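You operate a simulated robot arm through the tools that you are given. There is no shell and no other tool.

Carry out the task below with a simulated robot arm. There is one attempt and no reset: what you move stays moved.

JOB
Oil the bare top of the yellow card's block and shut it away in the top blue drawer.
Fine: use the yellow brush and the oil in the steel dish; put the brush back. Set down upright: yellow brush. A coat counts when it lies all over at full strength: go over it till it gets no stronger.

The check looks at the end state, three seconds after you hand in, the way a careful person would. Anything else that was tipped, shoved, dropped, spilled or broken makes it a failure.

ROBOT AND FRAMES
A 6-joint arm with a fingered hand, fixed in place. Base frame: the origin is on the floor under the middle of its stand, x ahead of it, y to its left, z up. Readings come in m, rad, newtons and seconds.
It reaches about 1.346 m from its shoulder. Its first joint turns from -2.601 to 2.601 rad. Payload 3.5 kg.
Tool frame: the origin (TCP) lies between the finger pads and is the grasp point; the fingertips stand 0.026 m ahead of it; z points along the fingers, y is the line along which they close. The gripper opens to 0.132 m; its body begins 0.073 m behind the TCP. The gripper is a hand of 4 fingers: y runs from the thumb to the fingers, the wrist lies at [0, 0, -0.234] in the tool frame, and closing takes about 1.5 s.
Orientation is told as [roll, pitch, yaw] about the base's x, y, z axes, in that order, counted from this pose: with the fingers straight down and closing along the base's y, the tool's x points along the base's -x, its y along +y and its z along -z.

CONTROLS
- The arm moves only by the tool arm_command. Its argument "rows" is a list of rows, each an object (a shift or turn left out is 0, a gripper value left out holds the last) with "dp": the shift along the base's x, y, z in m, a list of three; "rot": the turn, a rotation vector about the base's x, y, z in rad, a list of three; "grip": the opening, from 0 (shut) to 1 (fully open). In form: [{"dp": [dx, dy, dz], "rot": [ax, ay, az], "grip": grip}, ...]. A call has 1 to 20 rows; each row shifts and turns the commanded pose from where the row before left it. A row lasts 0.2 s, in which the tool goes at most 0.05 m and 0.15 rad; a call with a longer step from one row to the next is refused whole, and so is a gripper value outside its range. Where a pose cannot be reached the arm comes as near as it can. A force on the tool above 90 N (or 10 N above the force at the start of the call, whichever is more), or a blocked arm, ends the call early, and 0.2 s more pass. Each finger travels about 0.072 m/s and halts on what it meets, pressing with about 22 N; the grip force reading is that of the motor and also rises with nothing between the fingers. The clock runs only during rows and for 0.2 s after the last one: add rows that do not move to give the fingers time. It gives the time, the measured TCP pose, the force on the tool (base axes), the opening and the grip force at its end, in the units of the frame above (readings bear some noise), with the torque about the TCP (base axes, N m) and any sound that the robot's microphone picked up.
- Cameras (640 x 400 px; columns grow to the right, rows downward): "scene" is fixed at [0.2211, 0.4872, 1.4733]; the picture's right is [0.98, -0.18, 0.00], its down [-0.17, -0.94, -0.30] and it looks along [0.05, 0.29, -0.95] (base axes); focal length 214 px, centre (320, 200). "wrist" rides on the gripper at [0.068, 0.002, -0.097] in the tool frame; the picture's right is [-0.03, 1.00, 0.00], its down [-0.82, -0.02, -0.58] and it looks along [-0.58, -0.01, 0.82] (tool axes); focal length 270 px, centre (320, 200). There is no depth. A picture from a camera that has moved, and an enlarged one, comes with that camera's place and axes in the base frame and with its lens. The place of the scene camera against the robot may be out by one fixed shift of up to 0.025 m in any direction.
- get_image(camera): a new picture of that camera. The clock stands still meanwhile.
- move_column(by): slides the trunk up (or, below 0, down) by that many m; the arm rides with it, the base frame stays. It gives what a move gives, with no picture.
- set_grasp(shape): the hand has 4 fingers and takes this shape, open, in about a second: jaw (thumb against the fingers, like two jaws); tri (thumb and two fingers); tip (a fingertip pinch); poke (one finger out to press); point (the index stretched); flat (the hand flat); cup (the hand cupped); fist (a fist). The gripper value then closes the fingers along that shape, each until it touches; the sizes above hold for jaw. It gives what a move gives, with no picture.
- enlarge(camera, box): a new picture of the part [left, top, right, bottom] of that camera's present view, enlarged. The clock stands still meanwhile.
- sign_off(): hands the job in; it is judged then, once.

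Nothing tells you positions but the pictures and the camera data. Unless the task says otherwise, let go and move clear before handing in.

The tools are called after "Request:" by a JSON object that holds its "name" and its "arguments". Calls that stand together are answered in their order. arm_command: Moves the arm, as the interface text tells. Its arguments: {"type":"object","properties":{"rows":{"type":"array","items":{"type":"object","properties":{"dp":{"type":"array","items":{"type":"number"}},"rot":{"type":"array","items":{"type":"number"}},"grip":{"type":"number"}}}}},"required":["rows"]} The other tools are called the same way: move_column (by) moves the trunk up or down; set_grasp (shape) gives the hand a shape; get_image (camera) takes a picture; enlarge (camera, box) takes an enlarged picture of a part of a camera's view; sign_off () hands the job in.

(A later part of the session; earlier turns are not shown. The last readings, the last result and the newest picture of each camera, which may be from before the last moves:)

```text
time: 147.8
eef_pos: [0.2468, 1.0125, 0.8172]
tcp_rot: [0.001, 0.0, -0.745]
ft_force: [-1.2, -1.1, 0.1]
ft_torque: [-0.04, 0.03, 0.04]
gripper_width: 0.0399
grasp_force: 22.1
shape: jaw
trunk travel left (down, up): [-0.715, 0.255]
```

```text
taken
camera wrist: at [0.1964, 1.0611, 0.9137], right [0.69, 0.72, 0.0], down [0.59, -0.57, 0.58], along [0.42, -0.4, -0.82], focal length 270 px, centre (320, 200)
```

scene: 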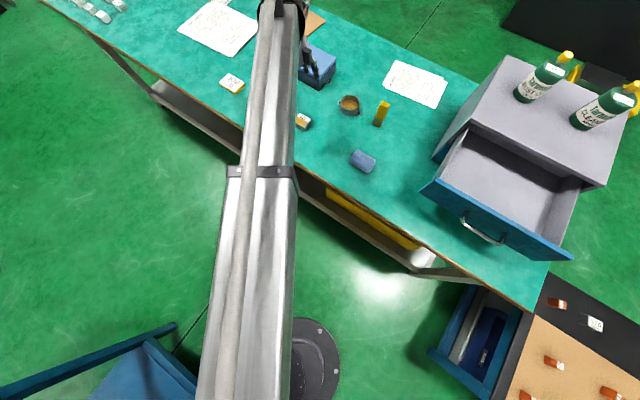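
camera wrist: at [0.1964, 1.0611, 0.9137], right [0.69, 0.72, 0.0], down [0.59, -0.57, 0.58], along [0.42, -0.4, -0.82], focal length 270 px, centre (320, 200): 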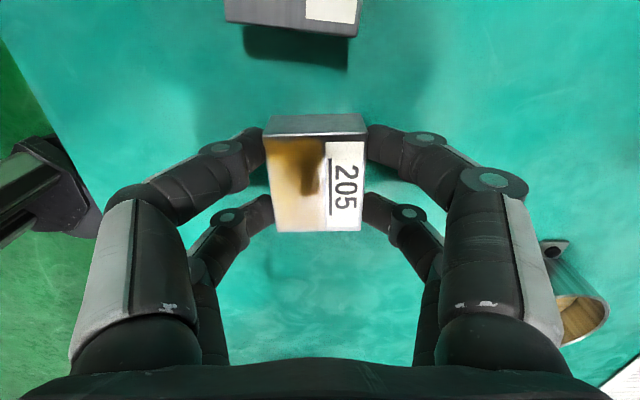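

All four fingers hold the block by its sides. I'll lift 5 mm, check, then raise higher.

Request:
{"name": "move_column", "arguments": {"by": 0.006}}

Request:
{"name": "get_image", "arguments": {"camera": "wrist"}}

Request:
{"name": "move_column", "arguments": {"by": 0.2}}

Request:
{"name": "get_image", "arguments": {"camera": "wrist"}}

```text
time: 148.3
eef_pos: [0.2469, 1.0144, 0.8226]
tcp_rot: [-0.001, 0.001, -0.742]
ft_force: [-0.6, -0.5, -4.8]
ft_torque: [0.0, 0.0, 0.01]
gripper_width: 0.0394
grasp_force: 21.9
shape: jaw
trunk travel left (down, up): [-0.721, 0.249]
```

```text
taken
camera wrist: at [0.1965, 1.0616, 0.9192], right [0.7, 0.72, 0.0], down [0.59, -0.57, 0.58], along [0.42, -0.4, -0.82], focal length 270 px, centre (320, 200)
```

wrist: 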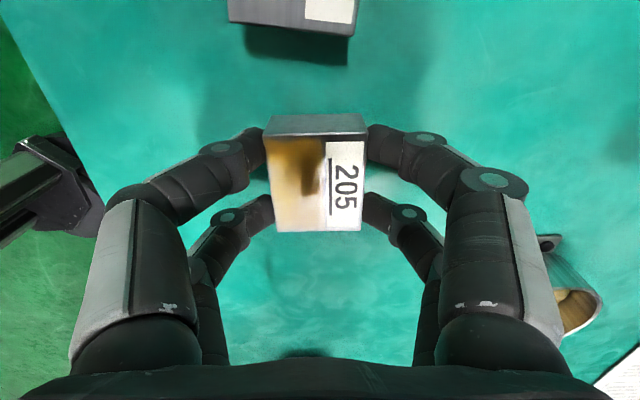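

```text
time: 150.5
eef_pos: [0.2473, 1.0134, 1.022]
tcp_rot: [-0.001, 0.0, -0.744]
ft_force: [-0.8, 0.0, -5.7]
ft_torque: [0.0, 0.01, 0.02]
gripper_width: 0.0395
grasp_force: 21.9
shape: jaw
trunk travel left (down, up): [-0.921, 0.049]
```

```text
taken
camera wrist: at [0.1965, 1.0616, 1.1192], right [0.69, 0.72, 0.0], down [0.59, -0.57, 0.58], along [0.42, -0.4, -0.82], focal length 270 px, centre (320, 200)
```

wrist: 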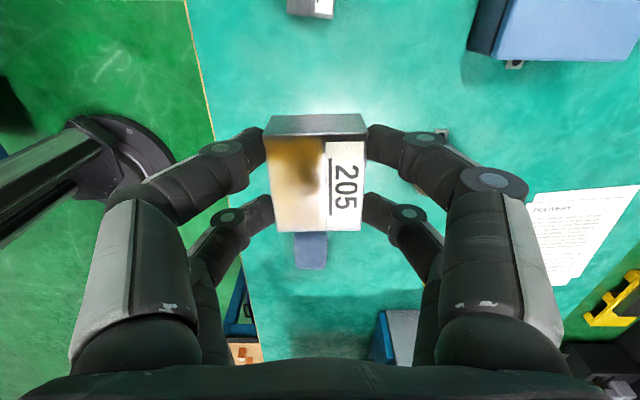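

The block is held firmly and weighs about 5 N. I'll raise to the top and move to in front of the drawer, turning to yaw +45°, to measure the drawer.

Request:
{"name": "move_column", "arguments": {"by": 0.045}}

Request:
{"name": "arm_command", "arguments": {"rows": [{"dp": [0.008, -0.017, 0], "rot": [0, 0, 0.08]}, {"dp": [0.015, -0.03, 0], "rot": [0, 0, 0.12]}, {"dp": [0.017, -0.035, 0], "rot": [0, 0, 0.12]}, {"dp": [0.017, -0.035, 0], "rot": [0, 0, 0.12]}, {"dp": [0.017, -0.035, 0], "rot": [0, 0, 0.12]}, {"dp": [0.017, -0.035, 0], "rot": [0, 0, 0.12]}, {"dp": [0.017, -0.035, 0], "rot": [0, 0, 0.12]}, {"dp": [0.017, -0.035, 0], "rot": [0, 0, 0.12]}, {"dp": [0.017, -0.035, 0], "rot": [0, 0, 0.12]}, {"dp": [0.017, -0.035, 0], "rot": [0, 0, 0.12]}, {"dp": [0.017, -0.035, 0], "rot": [0, 0, 0.12]}, {"dp": [0.016, -0.03, 0], "rot": [0, 0, 0.12]}, {"dp": [0.01, -0.02, 0], "rot": [0, 0, 0.13]}, {"dp": [0, 0, 0]}, {"dp": [0, 0, 0]}]}}

Request:
{"name": "get_image", "arguments": {"camera": "wrist"}}

Request:
{"name": "get_image", "arguments": {"camera": "scene"}}

```text
time: 151.4
eef_pos: [0.2471, 1.0136, 1.068]
tcp_rot: [0.0, 0.0, -0.744]
ft_force: [0.1, 0.4, -6.1]
ft_torque: [-0.03, 0.01, 0.01]
gripper_width: 0.0392
grasp_force: 21.9
shape: jaw
trunk travel left (down, up): [-0.966, 0.004]
```

```text
time: 154.6
eef_pos: [0.4497, 0.601, 1.0667]
tcp_rot: [0.0, 0.0, 0.788]
ft_force: [0.0, -0.4, -4.9]
ft_torque: [0.0, 0.0, 0.04]
gripper_width: 0.0391
grasp_force: 22.2
shape: jaw
trunk travel left (down, up): [-0.966, 0.004]
```

```text
taken
camera wrist: at [0.3983, 0.5544, 1.1646], right [-0.69, 0.72, 0.0], down [0.59, 0.56, 0.58], along [0.42, 0.4, -0.82], focal length 270 px, centre (320, 200)
```

wrist: 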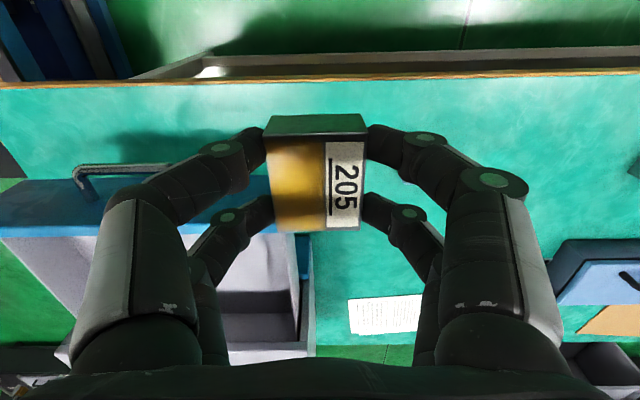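

```text
taken
```

scene: 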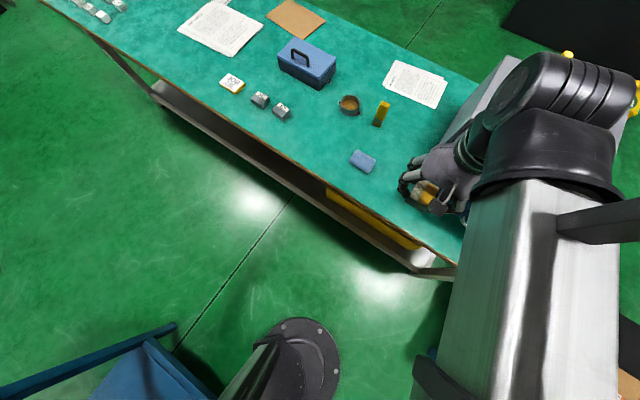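

I can see the drawer's handle and front panel to the left. I'll move along the bench and back a little for a full view.

Request:
{"name": "arm_command", "arguments": {"rows": [{"dp": [0.01, -0.02, 0]}, {"dp": [0.015, -0.03, 0]}, {"dp": [0.015, -0.03, 0]}, {"dp": [0.015, -0.03, 0]}, {"dp": [0.012, -0.025, 0]}, {"dp": [0, 0, 0]}]}}

Request:
{"name": "get_image", "arguments": {"camera": "wrist"}}

Request:
{"name": "get_image", "arguments": {"camera": "scene"}}

```text
time: 156.0
eef_pos: [0.5166, 0.4666, 1.067]
tcp_rot: [-0.001, -0.001, 0.788]
ft_force: [-0.6, -0.1, -4.7]
ft_torque: [0.0, 0.01, 0.0]
gripper_width: 0.0393
grasp_force: 22.1
shape: jaw
trunk travel left (down, up): [-0.966, 0.004]
```

```text
taken
camera wrist: at [0.4655, 0.4196, 1.1646], right [-0.69, 0.72, 0.0], down [0.59, 0.56, 0.58], along [0.42, 0.4, -0.82], focal length 270 px, centre (320, 200)
```

wrist: 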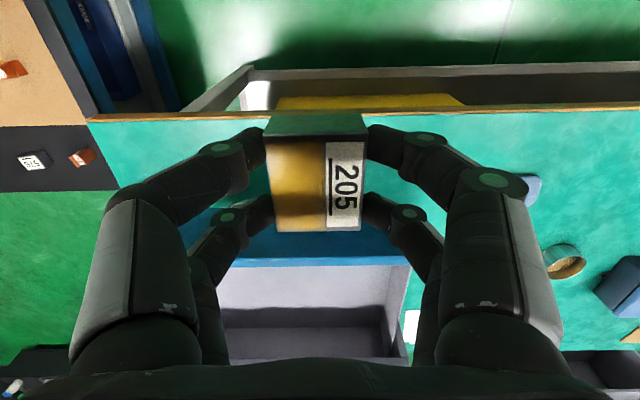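

```text
taken
```

scene: 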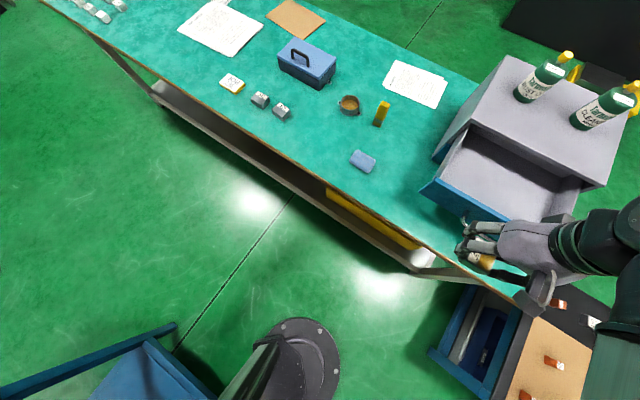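

From the two cameras I get the following for the drawer:
- The top drawer's front panel is at n ≈ 0.85, measured outward along the bench normal, with its top at z ≈ 0.956.
- It runs from e ≈ -0.06 to +0.29 along the bench.
- The handle is near e ≈ 0.12, z ≈ 0.90.

I'll move the block over the middle of the open drawer, staying high.

Request:
{"name": "arm_command", "arguments": {"rows": [{"dp": [0.015, 0.008, 0]}, {"dp": [0.025, 0.014, 0]}, {"dp": [0.03, 0.018, 0]}, {"dp": [0.033, 0.019, 0]}, {"dp": [0.033, 0.019, 0]}, {"dp": [0.03, 0.017, 0]}, {"dp": [0.027, 0.015, 0]}, {"dp": [0.0188, 0.0104, 0]}, {"dp": [0, 0, 0]}, {"dp": [0, 0, 0]}]}}

Request:
{"name": "get_image", "arguments": {"camera": "wrist"}}

Request:
{"name": "get_image", "arguments": {"camera": "scene"}}

```text
time: 158.2
eef_pos: [0.7273, 0.5872, 1.0669]
tcp_rot: [-0.001, 0.001, 0.787]
ft_force: [0.2, 0.4, -5.7]
ft_torque: [-0.01, -0.01, 0.04]
gripper_width: 0.0392
grasp_force: 21.9
shape: jaw
trunk travel left (down, up): [-0.966, 0.004]
```

```text
taken
camera wrist: at [0.6775, 0.5407, 1.1644], right [-0.69, 0.72, 0.0], down [0.59, 0.56, 0.58], along [0.42, 0.4, -0.82], focal length 270 px, centre (320, 200)
```

wrist: 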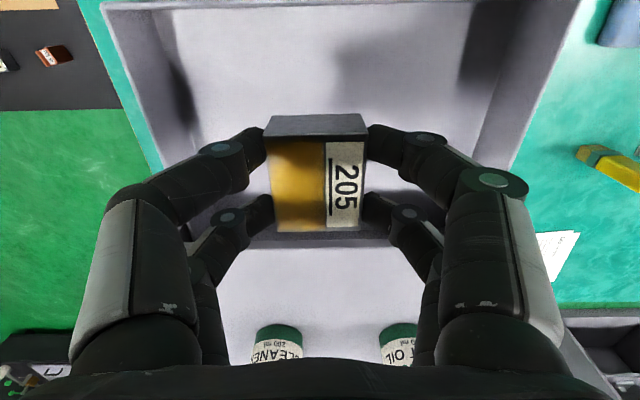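

```text
taken
```

scene: 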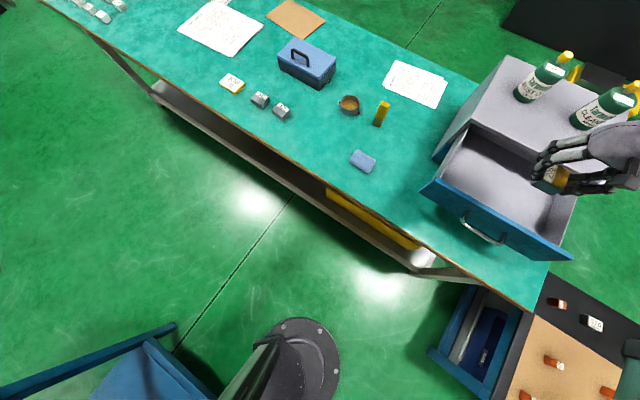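

The block is over the open drawer. I'll shift 1.5 cm to centre between the side walls, then lower.

Request:
{"name": "arm_command", "arguments": {"rows": [{"dp": [-0.0053, 0.0053, 0]}, {"dp": [-0.0053, 0.0053, 0]}, {"dp": [0, 0, 0]}]}}

Request:
{"name": "move_column", "arguments": {"by": -0.09}}

Request:
{"name": "get_image", "arguments": {"camera": "wrist"}}

Request:
{"name": "get_image", "arguments": {"camera": "scene"}}

```text
time: 159.0
eef_pos: [0.7174, 0.5974, 1.0672]
tcp_rot: [-0.001, -0.002, 0.787]
ft_force: [0.3, -0.2, -4.4]
ft_torque: [-0.04, 0.02, 0.03]
gripper_width: 0.0395
grasp_force: 22.3
shape: jaw
trunk travel left (down, up): [-0.966, 0.004]
```

```text
time: 160.2
eef_pos: [0.7181, 0.5971, 0.9785]
tcp_rot: [0.001, -0.001, 0.788]
ft_force: [-0.1, 0.1, -4.6]
ft_torque: [-0.01, 0.01, 0.02]
gripper_width: 0.0394
grasp_force: 22.3
shape: jaw
trunk travel left (down, up): [-0.876, 0.094]
```

```text
taken
camera wrist: at [0.6671, 0.5507, 1.0746], right [-0.69, 0.72, 0.0], down [0.59, 0.56, 0.58], along [0.42, 0.4, -0.82], focal length 270 px, centre (320, 200)
```

wrist: 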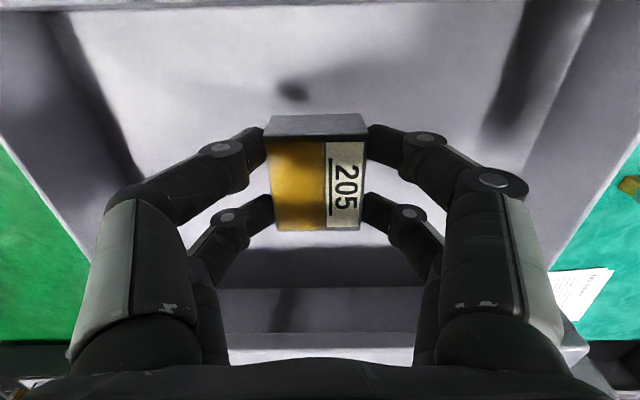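

```text
taken
```

scene: 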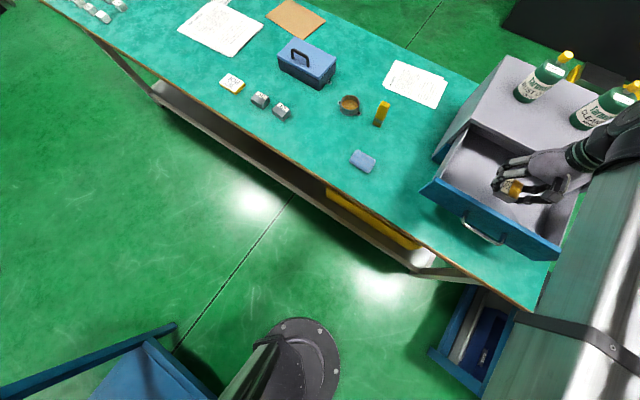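

Request:
{"name": "move_column", "arguments": {"by": -0.04}}

Request:
{"name": "get_image", "arguments": {"camera": "wrist"}}

```text
time: 161.1
eef_pos: [0.7185, 0.5983, 0.938]
tcp_rot: [0.0, 0.0, 0.786]
ft_force: [0.2, 0.1, -4.6]
ft_torque: [-0.02, 0.04, -0.04]
gripper_width: 0.0391
grasp_force: 22.0
shape: jaw
trunk travel left (down, up): [-0.836, 0.134]
```

```text
taken
camera wrist: at [0.6671, 0.5507, 1.0346], right [-0.69, 0.72, 0.0], down [0.59, 0.56, 0.58], along [0.42, 0.4, -0.82], focal length 270 px, centre (320, 200)
```

wrist: 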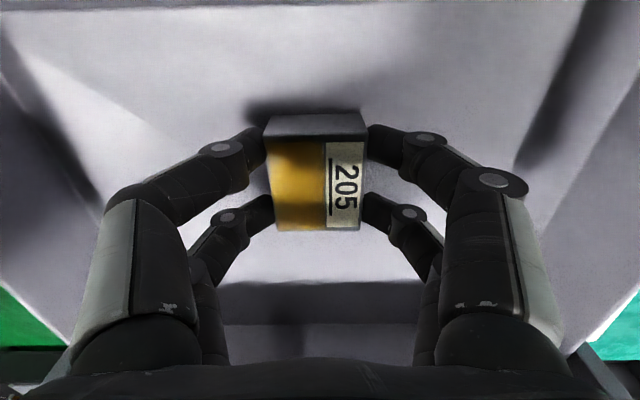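

The block's shadow is close under it. Now small steps with force checks.

Request:
{"name": "move_column", "arguments": {"by": -0.008}}

Request:
{"name": "move_column", "arguments": {"by": -0.004}}

Request:
{"name": "move_column", "arguments": {"by": -0.003}}

Request:
{"name": "get_image", "arguments": {"camera": "wrist"}}

```text
time: 161.7
eef_pos: [0.7173, 0.5974, 0.9308]
tcp_rot: [0.001, -0.004, 0.787]
ft_force: [5.3, 5.1, 21.2]
ft_torque: [-0.01, -0.12, 0.0]
gripper_width: 0.0399
grasp_force: 22.2
shape: jaw
trunk travel left (down, up): [-0.828, 0.142]
```

```text
time: 162.2
eef_pos: [0.7165, 0.5969, 0.93]
tcp_rot: [0.0, -0.006, 0.786]
ft_force: [14.7, 12.0, 55.3]
ft_torque: [-0.04, -0.31, -0.01]
gripper_width: 0.0423
grasp_force: 21.8
shape: jaw
trunk travel left (down, up): [-0.824, 0.146]
```

```text
time: 162.7
eef_pos: [0.7171, 0.5967, 0.927]
tcp_rot: [0.0, -0.012, 0.786]
ft_force: [18.4, 17.4, 74.5]
ft_torque: [0.06, -0.43, -0.02]
gripper_width: 0.0441
grasp_force: 22.4
shape: jaw
trunk travel left (down, up): [-0.821, 0.149]
```

```text
taken
camera wrist: at [0.6648, 0.5491, 1.0237], right [-0.69, 0.72, 0.0], down [0.59, 0.56, 0.59], along [0.42, 0.41, -0.81], focal length 270 px, centre (320, 200)
```

wrist: 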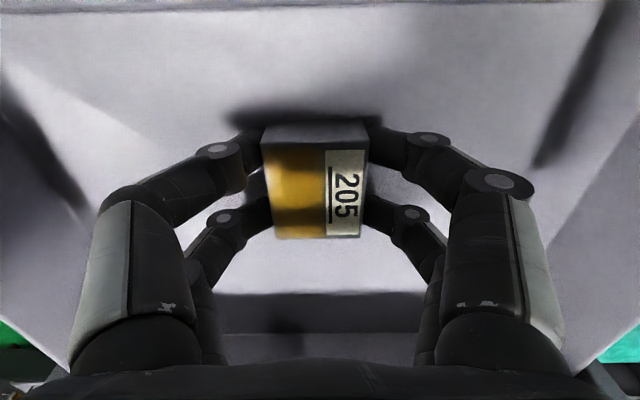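

Contact came sooner than I expected and I pressed too far, to about 75 N. I'll back off upward straight away to relieve the load.

Request:
{"name": "move_column", "arguments": {"by": 0.007}}

Request:
{"name": "get_image", "arguments": {"camera": "wrist"}}

```text
time: 163.3
eef_pos: [0.7159, 0.596, 0.9292]
tcp_rot: [0.0, 0.001, 0.787]
ft_force: [4.2, 3.7, 15.7]
ft_torque: [0.1, -0.12, 0.04]
gripper_width: 0.0434
grasp_force: 22.1
shape: jaw
trunk travel left (down, up): [-0.828, 0.142]
```

```text
taken
camera wrist: at [0.6652, 0.5493, 1.0271], right [-0.69, 0.72, 0.0], down [0.59, 0.56, 0.58], along [0.42, 0.4, -0.82], focal length 270 px, centre (320, 200)
```

wrist: 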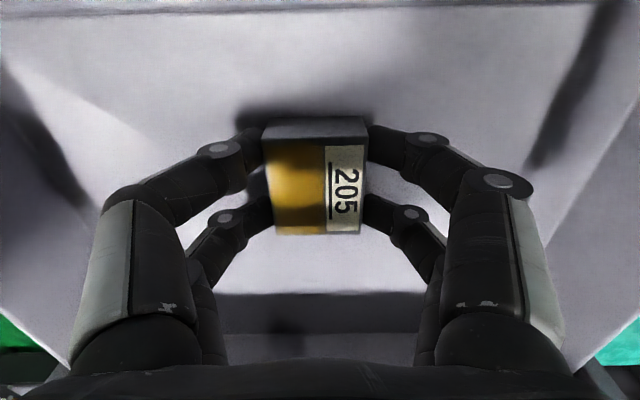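

Request:
{"name": "move_column", "arguments": {"by": 0.002}}

Request:
{"name": "arm_command", "arguments": {"rows": [{"dp": [0, 0, 0]}]}}

```text
time: 163.8
eef_pos: [0.7179, 0.597, 0.932]
tcp_rot: [0.0, 0.002, 0.787]
ft_force: [0.3, -1.7, -2.2]
ft_torque: [0.07, 0.05, 0.01]
gripper_width: 0.0415
grasp_force: 21.8
shape: jaw
trunk travel left (down, up): [-0.83, 0.14]
```

```text
time: 164.2
eef_pos: [0.7179, 0.5979, 0.9311]
tcp_rot: [-0.002, 0.0, 0.787]
ft_force: [-0.7, -1.1, -2.1]
ft_torque: [0.04, 0.02, 0.05]
gripper_width: 0.0415
grasp_force: 22.3
shape: jaw
trunk travel left (down, up): [-0.83, 0.14]
```

The load is now light: the block is partly resting on the drawer floor. I'll release gently.

Request:
{"name": "arm_command", "arguments": {"rows": [{"grip": 0.25}, {"grip": 0.32}, {"grip": 0.36}, {"grip": 0.4}, {"grip": 0.45}, {"grip": 0.5}, {"grip": 0.6}, {"grip": 0.7}, {"grip": 0.7}, {"grip": 0.7}]}}

Request:
{"name": "get_image", "arguments": {"camera": "wrist"}}

```text
time: 166.4
eef_pos: [0.7169, 0.5967, 0.932]
tcp_rot: [0.001, 0.0, 0.788]
ft_force: [0.7, -0.2, -0.6]
ft_torque: [0.02, 0.01, 0.0]
gripper_width: 0.0919
grasp_force: 0.0
shape: jaw
trunk travel left (down, up): [-0.83, 0.14]
```

```text
taken
camera wrist: at [0.6669, 0.5506, 1.0288], right [-0.69, 0.72, 0.0], down [0.59, 0.56, 0.58], along [0.42, 0.4, -0.82], focal length 270 px, centre (320, 200)
```

wrist: 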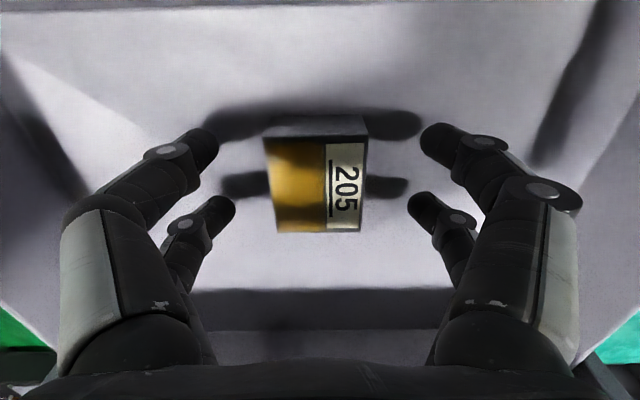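

The block sits flat in the drawer. I'll raise straight up and look at it.

Request:
{"name": "move_column", "arguments": {"by": 0.135}}

Request:
{"name": "get_image", "arguments": {"camera": "wrist"}}

Request:
{"name": "get_image", "arguments": {"camera": "scene"}}

```text
time: 168.0
eef_pos: [0.7168, 0.5971, 1.0664]
tcp_rot: [0.001, 0.001, 0.787]
ft_force: [0.9, -0.5, 0.4]
ft_torque: [0.02, -0.02, -0.02]
gripper_width: 0.0922
grasp_force: 0.1
shape: jaw
trunk travel left (down, up): [-0.965, 0.005]
```

```text
taken
camera wrist: at [0.6669, 0.5507, 1.1637], right [-0.69, 0.72, 0.0], down [0.59, 0.56, 0.58], along [0.42, 0.4, -0.82], focal length 270 px, centre (320, 200)
```

wrist: 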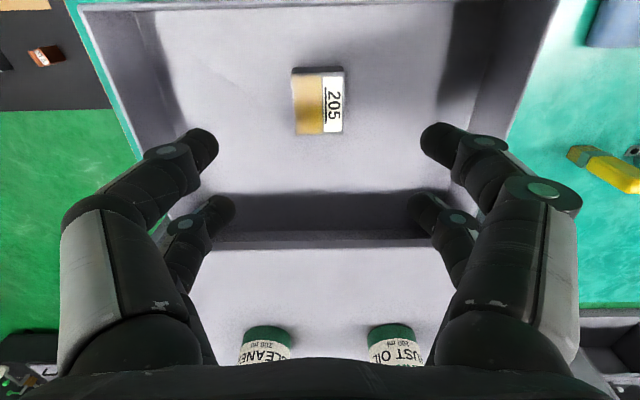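

```text
taken
```

scene: 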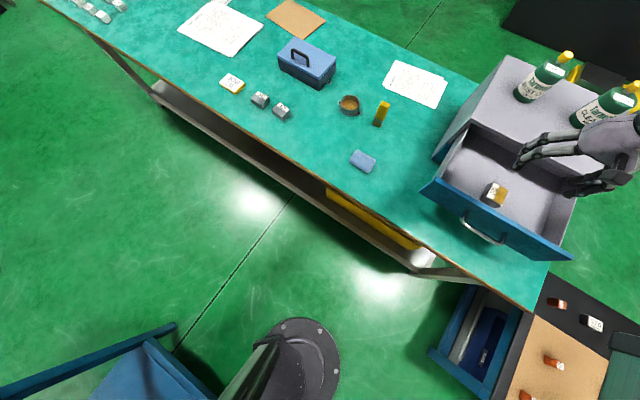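

Block 205 is in the drawer. I'll enlarge to check its coat and the drawer's front geometry for the push.

Request:
{"name": "enlarge", "arguments": {"camera": "scene", "box": [470, 170, 530, 210]}}

Request:
{"name": "enlarge", "arguments": {"camera": "wrist", "box": [270, 50, 370, 150]}}

Request:
{"name": "enlarge", "arguments": {"camera": "scene", "box": [410, 120, 590, 270]}}

```text
10.00 times, centred on (500, 190) of scene
camera zoom: at [0.2211, 0.4872, 1.4733], right [0.98, -0.18, 0.0], down [-0.17, -0.94, -0.3], along [0.05, 0.29, -0.95], focal length 2145 px, centre (-1480, 300)
```

zoom: 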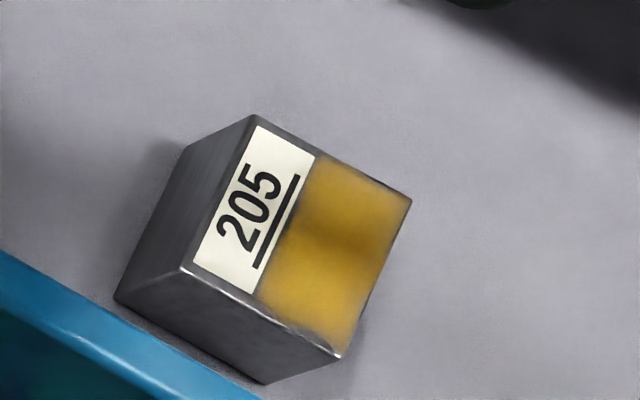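

```text
4.00 times, centred on (320, 100) of wrist
camera zoom: at [0.6669, 0.5507, 1.1637], right [-0.69, 0.72, 0.0], down [0.59, 0.56, 0.58], along [0.42, 0.4, -0.82], focal length 1081 px, centre (320, 600)
```

zoom: 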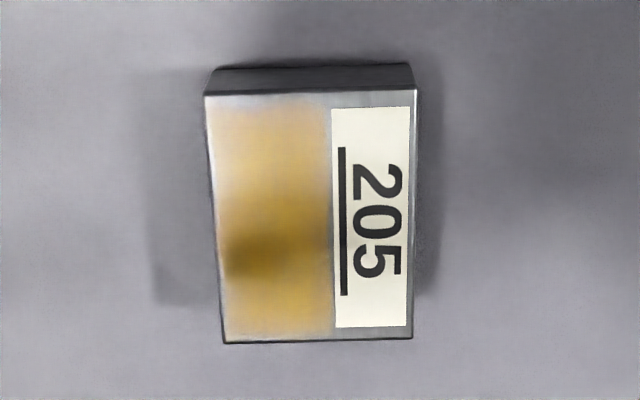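

```text
2.67 times, centred on (500, 195) of scene
camera zoom: at [0.2211, 0.4872, 1.4733], right [0.98, -0.18, 0.0], down [-0.17, -0.94, -0.3], along [0.05, 0.29, -0.95], focal length 572 px, centre (-160, 213)
```

zoom: 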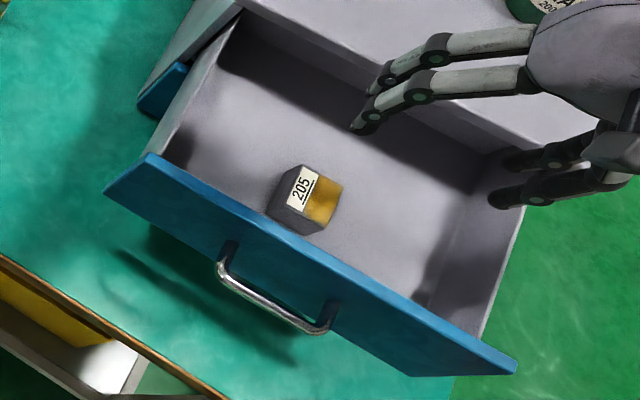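

The coat covers the whole bare strip, right to the edges. Next I'll shut the drawer. I'll close the fingers, back away to in front of the handle (centre e ≈ 0.11), and lower.

Request:
{"name": "arm_command", "arguments": {"rows": [{"dp": [-0.01, -0.013, 0], "grip": 0.5}, {"dp": [-0.018, -0.023, 0], "grip": 0.3}, {"dp": [-0.02, -0.026, 0], "grip": 0.1}, {"dp": [-0.022, -0.028, 0], "grip": 0.0}, {"dp": [-0.022, -0.028, 0], "grip": 0.0}, {"dp": [-0.018, -0.023, 0], "grip": 0.0}, {"dp": [-0.0129, -0.016, 0], "grip": 0.0}, {"dp": [-0.007, -0.0088, 0], "grip": 0.0}, {"dp": [0, 0, 0]}, {"dp": [0, 0, 0]}]}}

Request:
{"name": "get_image", "arguments": {"camera": "wrist"}}

Request:
{"name": "get_image", "arguments": {"camera": "scene"}}

```text
time: 170.2
eef_pos: [0.5883, 0.429, 1.0662]
tcp_rot: [-0.001, 0.0, 0.787]
ft_force: [-0.3, -0.6, 0.2]
ft_torque: [0.0, 0.0, -0.03]
gripper_width: 0.0001
grasp_force: 21.5
shape: jaw
trunk travel left (down, up): [-0.965, 0.005]
```

```text
taken
camera wrist: at [0.5359, 0.3833, 1.1638], right [-0.69, 0.72, 0.0], down [0.59, 0.56, 0.58], along [0.42, 0.4, -0.82], focal length 270 px, centre (320, 200)
```

wrist: 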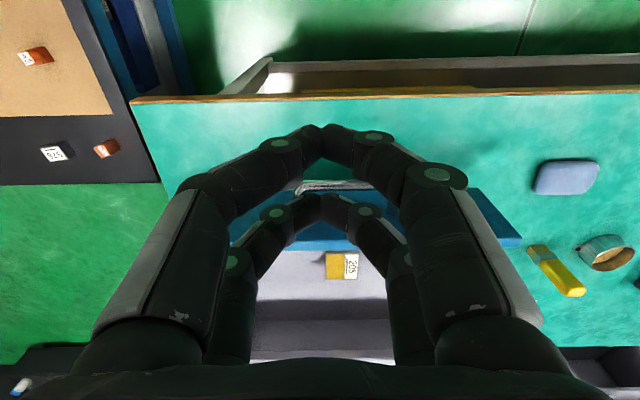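

```text
taken
```

scene: 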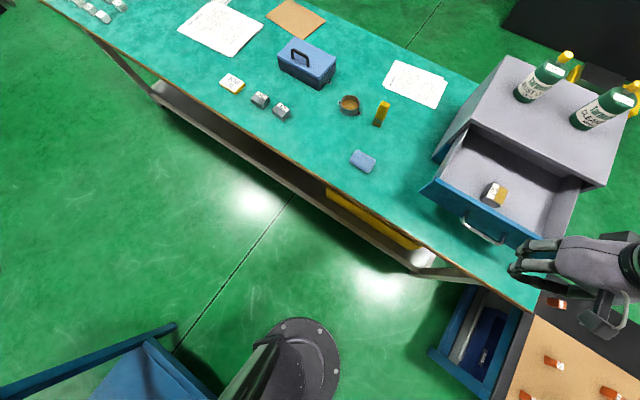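

Clear. The handle bar is at n ≈ 0.81 and the fingers' leading side at about 0.75. I'll lower to the handle's height.

Request:
{"name": "move_column", "arguments": {"by": -0.145}}

Request:
{"name": "get_image", "arguments": {"camera": "wrist"}}

Request:
{"name": "enlarge", "arguments": {"camera": "scene", "box": [410, 120, 640, 300]}}

```text
time: 171.9
eef_pos: [0.5864, 0.4299, 0.9221]
tcp_rot: [0.002, 0.0, 0.787]
ft_force: [0.5, 0.6, -0.9]
ft_torque: [-0.02, -0.02, -0.02]
gripper_width: 0.0001
grasp_force: 21.8
shape: jaw
trunk travel left (down, up): [-0.82, 0.15]
```

```text
taken
camera wrist: at [0.5359, 0.3833, 1.0189], right [-0.69, 0.72, 0.0], down [0.59, 0.56, 0.58], along [0.42, 0.4, -0.82], focal length 270 px, centre (320, 200)
```

wrist: 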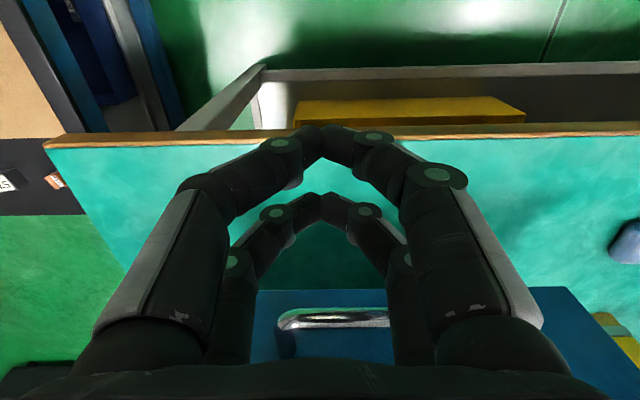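

```text
2.22 times, centred on (525, 210) of scene
camera zoom: at [0.2211, 0.4872, 1.4733], right [0.98, -0.18, 0.0], down [-0.17, -0.94, -0.3], along [0.05, 0.29, -0.95], focal length 477 px, centre (-136, 178)
```

zoom: 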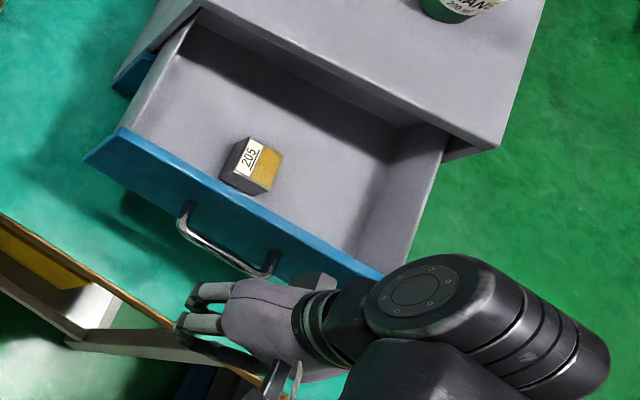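

The handle bar is at about n = 0.80, z = 0.93, e ≈ 0.10. I'll lower 1.5 cm more for a solid contact, centre on the handle and approach slowly.

Request:
{"name": "move_column", "arguments": {"by": -0.015}}

Request:
{"name": "arm_command", "arguments": {"rows": [{"dp": [0.0, 0.007, 0]}, {"dp": [0.0035, 0.0105, 0]}, {"dp": [0.007, 0.007, 0]}, {"dp": [0.005, 0.005, 0]}, {"dp": [0, 0, 0]}]}}

Request:
{"name": "get_image", "arguments": {"camera": "wrist"}}

```text
time: 172.6
eef_pos: [0.5862, 0.4289, 0.9055]
tcp_rot: [-0.001, -0.001, 0.788]
ft_force: [-0.5, 0.2, -0.2]
ft_torque: [-0.01, -0.01, -0.02]
gripper_width: 0.0001
grasp_force: 22.1
shape: jaw
trunk travel left (down, up): [-0.805, 0.165]
```

```text
time: 173.8
eef_pos: [0.6009, 0.4601, 0.9071]
tcp_rot: [-0.001, -0.001, 0.787]
ft_force: [-0.5, -0.9, 0.7]
ft_torque: [-0.05, -0.02, -0.03]
gripper_width: 0.0003
grasp_force: 22.1
shape: jaw
trunk travel left (down, up): [-0.805, 0.165]
```

```text
taken
camera wrist: at [0.5509, 0.4131, 1.0038], right [-0.69, 0.72, 0.0], down [0.59, 0.56, 0.58], along [0.42, 0.4, -0.82], focal length 270 px, centre (320, 200)
```

wrist: 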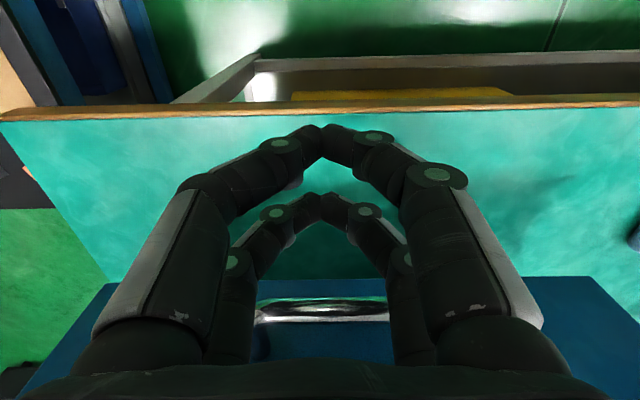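

Request:
{"name": "arm_command", "arguments": {"rows": [{"dp": [0.0035, 0.0035, 0]}, {"dp": [0.0035, 0.0035, 0]}, {"dp": [0.0035, 0.0035, 0]}, {"dp": [0.0035, 0.0035, 0]}, {"dp": [0.0035, 0.0035, 0]}, {"dp": [0.0035, 0.0035, 0]}]}}

Request:
{"name": "get_image", "arguments": {"camera": "scene"}}

Request:
{"name": "get_image", "arguments": {"camera": "wrist"}}

```text
time: 175.2
eef_pos: [0.6238, 0.4819, 0.9062]
tcp_rot: [-0.001, -0.001, 0.788]
ft_force: [-1.5, -1.0, 0.6]
ft_torque: [-0.01, 0.01, 0.05]
gripper_width: 0.0
grasp_force: 22.4
shape: jaw
trunk travel left (down, up): [-0.805, 0.165]
```

```text
taken
```

scene: 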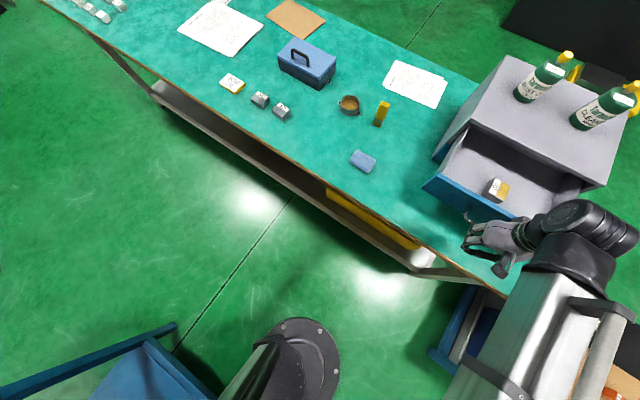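

```text
taken
camera wrist: at [0.5725, 0.4341, 1.0039], right [-0.69, 0.72, 0.0], down [0.59, 0.56, 0.58], along [0.42, 0.4, -0.82], focal length 270 px, centre (320, 200)
```

wrist: 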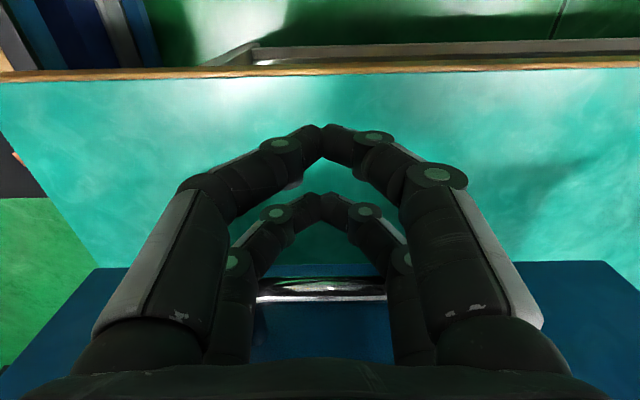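

The drawer slides easily, with only about 2 N of resistance. I'll keep pushing at a steady slow speed.

Request:
{"name": "arm_command", "arguments": {"rows": [{"dp": [0.004, 0.004, 0]}, {"dp": [0.005, 0.005, 0]}, {"dp": [0.005, 0.005, 0]}, {"dp": [0.005, 0.005, 0]}, {"dp": [0.005, 0.005, 0]}, {"dp": [0.005, 0.005, 0]}, {"dp": [0.005, 0.005, 0]}, {"dp": [0.005, 0.005, 0]}, {"dp": [0.005, 0.005, 0]}, {"dp": [0.005, 0.005, 0]}, {"dp": [0.005, 0.005, 0]}, {"dp": [0.005, 0.005, 0]}, {"dp": [0.005, 0.005, 0]}, {"dp": [0.004, 0.004, 0]}, {"dp": [0.003, 0.003, 0]}]}}

Request:
{"name": "get_image", "arguments": {"camera": "scene"}}

Request:
{"name": "get_image", "arguments": {"camera": "wrist"}}

```text
time: 178.3
eef_pos: [0.6948, 0.5527, 0.9083]
tcp_rot: [0.0, 0.0, 0.787]
ft_force: [-0.6, -0.9, -0.4]
ft_torque: [0.02, -0.04, 0.06]
gripper_width: 0.0002
grasp_force: 21.7
shape: jaw
trunk travel left (down, up): [-0.805, 0.165]
```

```text
taken
```

scene: 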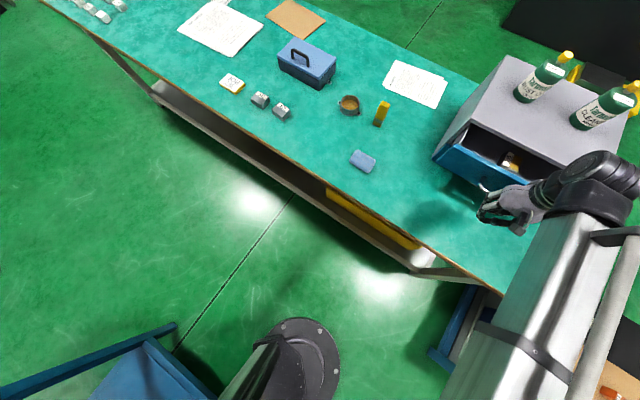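

```text
taken
camera wrist: at [0.6436, 0.5048, 1.0039], right [-0.69, 0.72, 0.0], down [0.59, 0.56, 0.58], along [0.42, 0.4, -0.82], focal length 270 px, centre (320, 200)
```

wrist: 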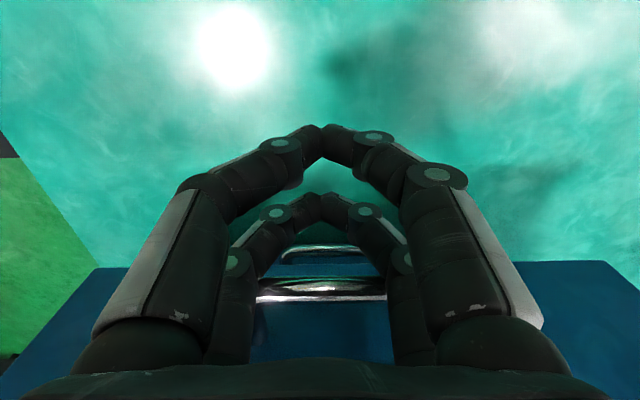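

About 8 cm of travel is left. I'll continue more slowly.

Request:
{"name": "arm_command", "arguments": {"rows": [{"dp": [0.004, 0.004, 0]}, {"dp": [0.004, 0.004, 0]}, {"dp": [0.004, 0.004, 0]}, {"dp": [0.004, 0.004, 0]}, {"dp": [0.004, 0.004, 0]}, {"dp": [0.004, 0.004, 0]}, {"dp": [0.004, 0.004, 0]}, {"dp": [0.004, 0.004, 0]}, {"dp": [0.003, 0.003, 0]}, {"dp": [0.002, 0.002, 0]}]}}

Request:
{"name": "get_image", "arguments": {"camera": "scene"}}

Request:
{"name": "get_image", "arguments": {"camera": "wrist"}}

```text
time: 180.6
eef_pos: [0.7312, 0.5883, 0.907]
tcp_rot: [0.002, -0.002, 0.786]
ft_force: [-0.2, -2.2, 0.0]
ft_torque: [0.04, -0.01, 0.02]
gripper_width: 0.0002
grasp_force: 21.9
shape: jaw
trunk travel left (down, up): [-0.805, 0.165]
```

```text
taken
```

scene: 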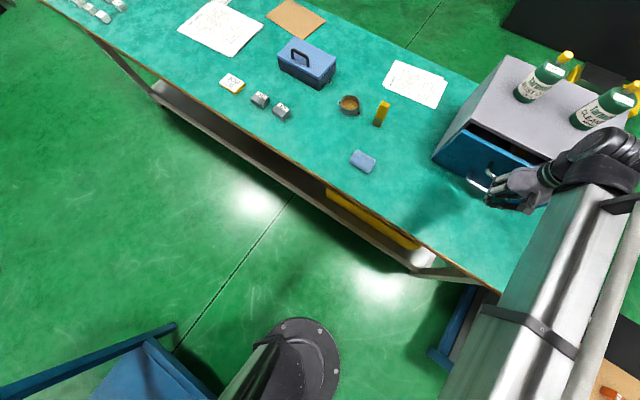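

```text
taken
camera wrist: at [0.6806, 0.5423, 1.0039], right [-0.69, 0.72, 0.0], down [0.59, 0.56, 0.58], along [0.42, 0.4, -0.82], focal length 270 px, centre (320, 200)
```

wrist: 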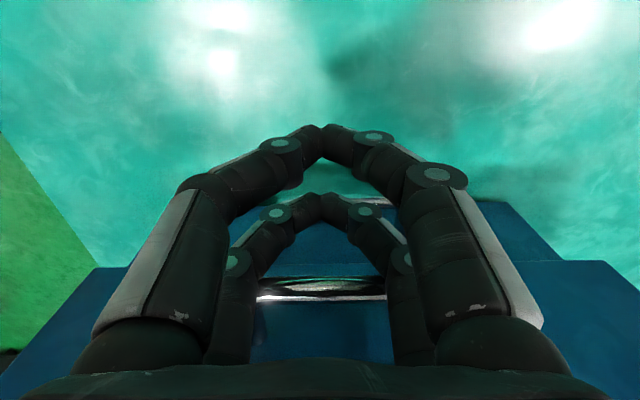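

About 3–4 cm left. Slower now, watching for the stop.

Request:
{"name": "arm_command", "arguments": {"rows": [{"dp": [0.0025, 0.0025, 0]}, {"dp": [0.0025, 0.0025, 0]}, {"dp": [0.0025, 0.0025, 0]}, {"dp": [0.0025, 0.0025, 0]}, {"dp": [0.0025, 0.0025, 0]}, {"dp": [0.0025, 0.0025, 0]}]}}

Request:
{"name": "enlarge", "arguments": {"camera": "scene", "box": [410, 80, 590, 220]}}

Request:
{"name": "get_image", "arguments": {"camera": "wrist"}}

```text
time: 181.9
eef_pos: [0.7458, 0.6032, 0.9062]
tcp_rot: [0.0, 0.001, 0.786]
ft_force: [-0.8, -0.9, -0.2]
ft_torque: [0.01, 0.01, 0.04]
gripper_width: 0.0003
grasp_force: 22.6
shape: jaw
trunk travel left (down, up): [-0.805, 0.165]
```

```text
2.86 times, centred on (500, 150) of scene
camera zoom: at [0.2211, 0.4872, 1.4733], right [0.98, -0.18, 0.0], down [-0.17, -0.94, -0.3], along [0.05, 0.29, -0.95], focal length 613 px, centre (-194, 343)
```

zoom: 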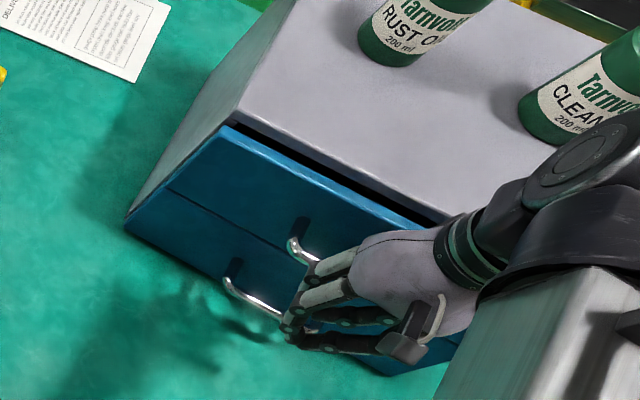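

```text
taken
camera wrist: at [0.6948, 0.5565, 1.0039], right [-0.69, 0.72, 0.0], down [0.59, 0.56, 0.58], along [0.42, 0.4, -0.82], focal length 270 px, centre (320, 200)
```

wrist: 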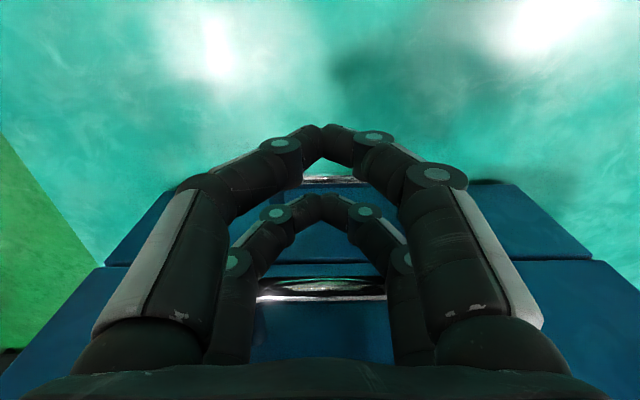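

About 1.5 cm left. Small steps to the stop.

Request:
{"name": "arm_command", "arguments": {"rows": [{"dp": [0.0018, 0.0018, 0]}, {"dp": [0.0018, 0.0018, 0]}, {"dp": [0.0018, 0.0018, 0]}]}}

Request:
{"name": "enlarge", "arguments": {"camera": "scene", "box": [410, 80, 590, 220]}}

```text
time: 182.8
eef_pos: [0.7494, 0.6059, 0.9065]
tcp_rot: [0.0, 0.003, 0.789]
ft_force: [-15.6, -15.7, -4.7]
ft_torque: [0.25, -0.33, 0.57]
gripper_width: 0.0
grasp_force: 21.8
shape: jaw
trunk travel left (down, up): [-0.805, 0.165]
```

```text
2.86 times, centred on (500, 150) of scene
camera zoom: at [0.2211, 0.4872, 1.4733], right [0.98, -0.18, 0.0], down [-0.17, -0.94, -0.3], along [0.05, 0.29, -0.95], focal length 613 px, centre (-194, 343)
```

zoom: 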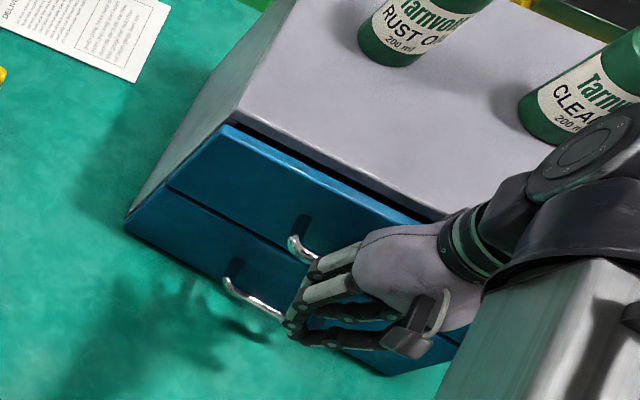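

The force jumped to about 22 N, so something has stopped. I'll look closely to see whether it's the drawer's end stop.

Request:
{"name": "enlarge", "arguments": {"camera": "scene", "box": [435, 110, 515, 190]}}

Request:
{"name": "get_image", "arguments": {"camera": "wrist"}}

```text
5.00 times, centred on (475, 150) of scene
camera zoom: at [0.2211, 0.4872, 1.4733], right [0.98, -0.18, 0.0], down [-0.17, -0.94, -0.3], along [0.05, 0.29, -0.95], focal length 1072 px, centre (-455, 450)
```

zoom: 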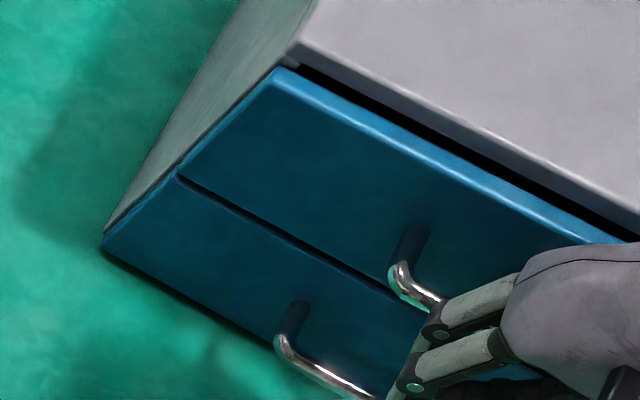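

```text
taken
camera wrist: at [0.6985, 0.5599, 1.0052], right [-0.69, 0.72, 0.0], down [0.59, 0.57, 0.57], along [0.42, 0.4, -0.82], focal length 270 px, centre (320, 200)
```

wrist: 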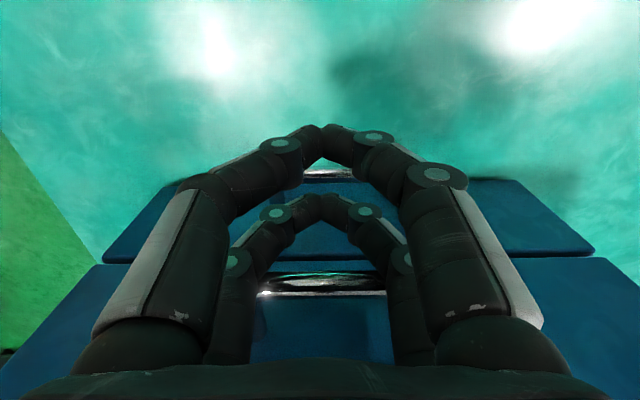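

Request:
{"name": "enlarge", "arguments": {"camera": "scene", "box": [450, 115, 490, 155]}}

Request:
{"name": "enlarge", "arguments": {"camera": "scene", "box": [430, 140, 470, 170]}}

Request:
{"name": "enlarge", "arguments": {"camera": "wrist", "box": [480, 160, 640, 300]}}

```text
10.00 times, centred on (470, 135) of scene
camera zoom: at [0.2211, 0.4872, 1.4733], right [0.98, -0.18, 0.0], down [-0.17, -0.94, -0.3], along [0.05, 0.29, -0.95], focal length 2145 px, centre (-1180, 850)
```

zoom: 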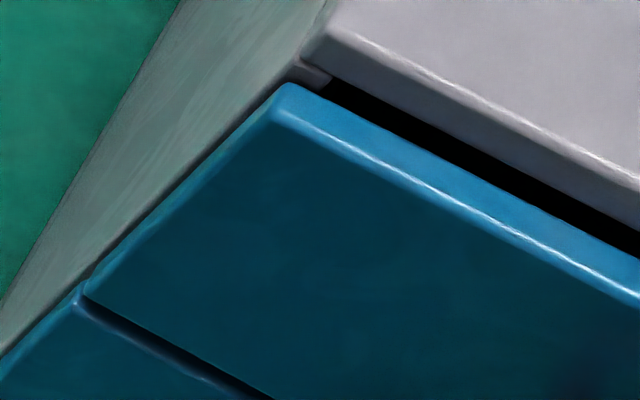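

```text
13.33 times, centred on (450, 155) of scene
camera zoom: at [0.2211, 0.4872, 1.4733], right [0.98, -0.18, 0.0], down [-0.17, -0.94, -0.3], along [0.05, 0.29, -0.95], focal length 2860 px, centre (-1413, 800)
```

zoom: 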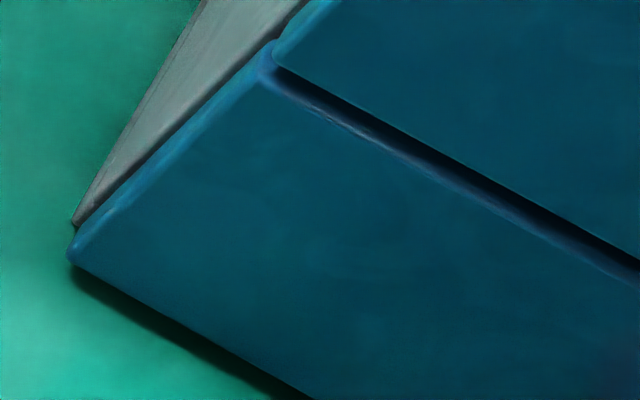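

```text
2.86 times, centred on (560, 230) of wrist
camera zoom: at [0.6985, 0.5599, 1.0052], right [-0.69, 0.72, 0.0], down [0.59, 0.57, 0.57], along [0.42, 0.4, -0.82], focal length 772 px, centre (-366, 114)
```

zoom: 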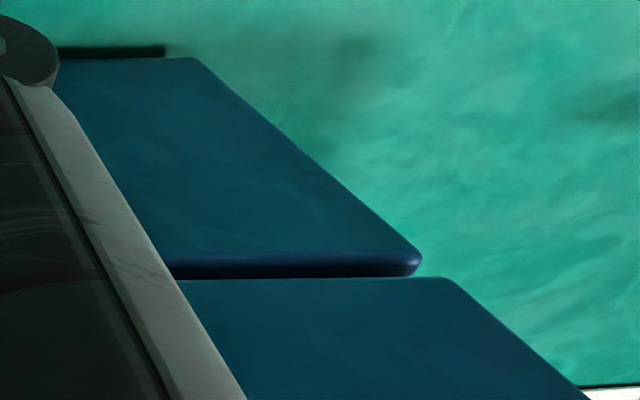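

The top drawer's front is now flush with the lower one: their edges line up in both views. The 22 N was the end stop, so the drawer is shut. I'll back straight off, rise and check everything.

Request:
{"name": "arm_command", "arguments": {"rows": [{"dp": [-0.003, -0.003, 0]}, {"dp": [-0.008, -0.008, 0]}, {"dp": [-0.015, -0.015, 0]}, {"dp": [-0.02, -0.02, 0]}, {"dp": [-0.025, -0.025, 0]}, {"dp": [-0.03, -0.03, 0]}, {"dp": [-0.03, -0.03, 0]}, {"dp": [-0.02, -0.02, 0]}, {"dp": [0, 0, 0]}]}}

Request:
{"name": "move_column", "arguments": {"by": 0.13}}

Request:
{"name": "get_image", "arguments": {"camera": "scene"}}

Request:
{"name": "get_image", "arguments": {"camera": "wrist"}}

```text
time: 184.8
eef_pos: [0.6013, 0.4594, 0.9067]
tcp_rot: [0.0, 0.0, 0.785]
ft_force: [0.2, 0.1, -0.3]
ft_torque: [-0.02, -0.03, -0.02]
gripper_width: 0.0
grasp_force: 21.7
shape: jaw
trunk travel left (down, up): [-0.805, 0.165]
```

```text
time: 186.3
eef_pos: [0.6005, 0.4602, 1.0379]
tcp_rot: [0.001, 0.0, 0.788]
ft_force: [-0.1, -0.5, 1.9]
ft_torque: [0.0, 0.03, 0.03]
gripper_width: 0.0
grasp_force: 21.6
shape: jaw
trunk travel left (down, up): [-0.935, 0.035]
```

```text
taken
```

scene: 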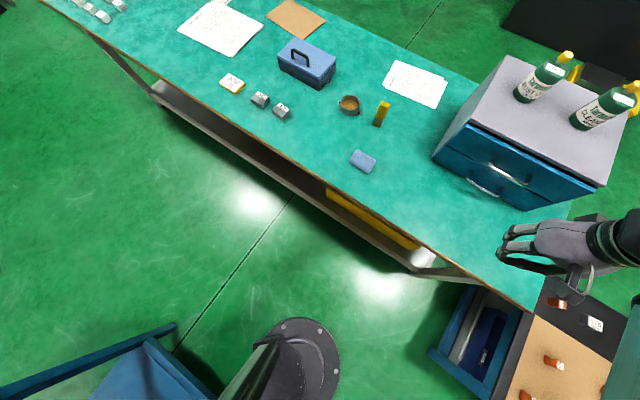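

```text
taken
camera wrist: at [0.5501, 0.4122, 1.1337], right [-0.69, 0.72, 0.0], down [0.59, 0.56, 0.58], along [0.42, 0.4, -0.82], focal length 270 px, centre (320, 200)
```

wrist: 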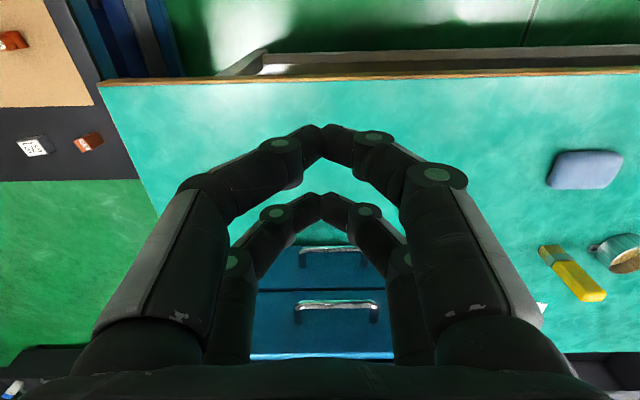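

Both drawers look shut. I'll enlarge to verify the drawer, the brush and the neighbouring blocks.

Request:
{"name": "enlarge", "arguments": {"camera": "scene", "box": [425, 40, 640, 220]}}

Request:
{"name": "enlarge", "arguments": {"camera": "scene", "box": [210, 60, 410, 180]}}

```text
2.22 times, centred on (532, 130) of scene
camera zoom: at [0.2211, 0.4872, 1.4733], right [0.98, -0.18, 0.0], down [-0.17, -0.94, -0.3], along [0.05, 0.29, -0.95], focal length 477 px, centre (-152, 356)
```

zoom: 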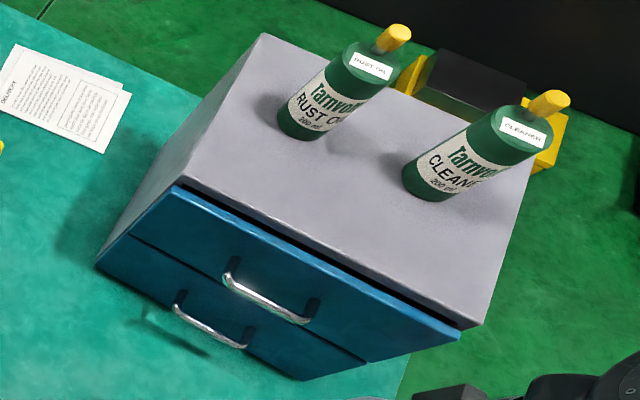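

```text
3.20 times, centred on (310, 120) of scene
camera zoom: at [0.2211, 0.4872, 1.4733], right [0.98, -0.18, 0.0], down [-0.17, -0.94, -0.3], along [0.05, 0.29, -0.95], focal length 686 px, centre (352, 456)
```

zoom: 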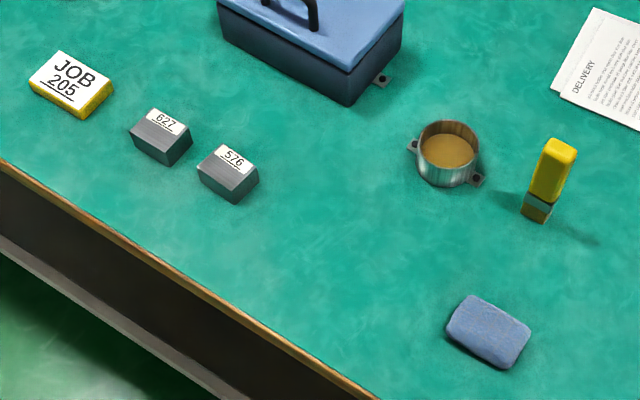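

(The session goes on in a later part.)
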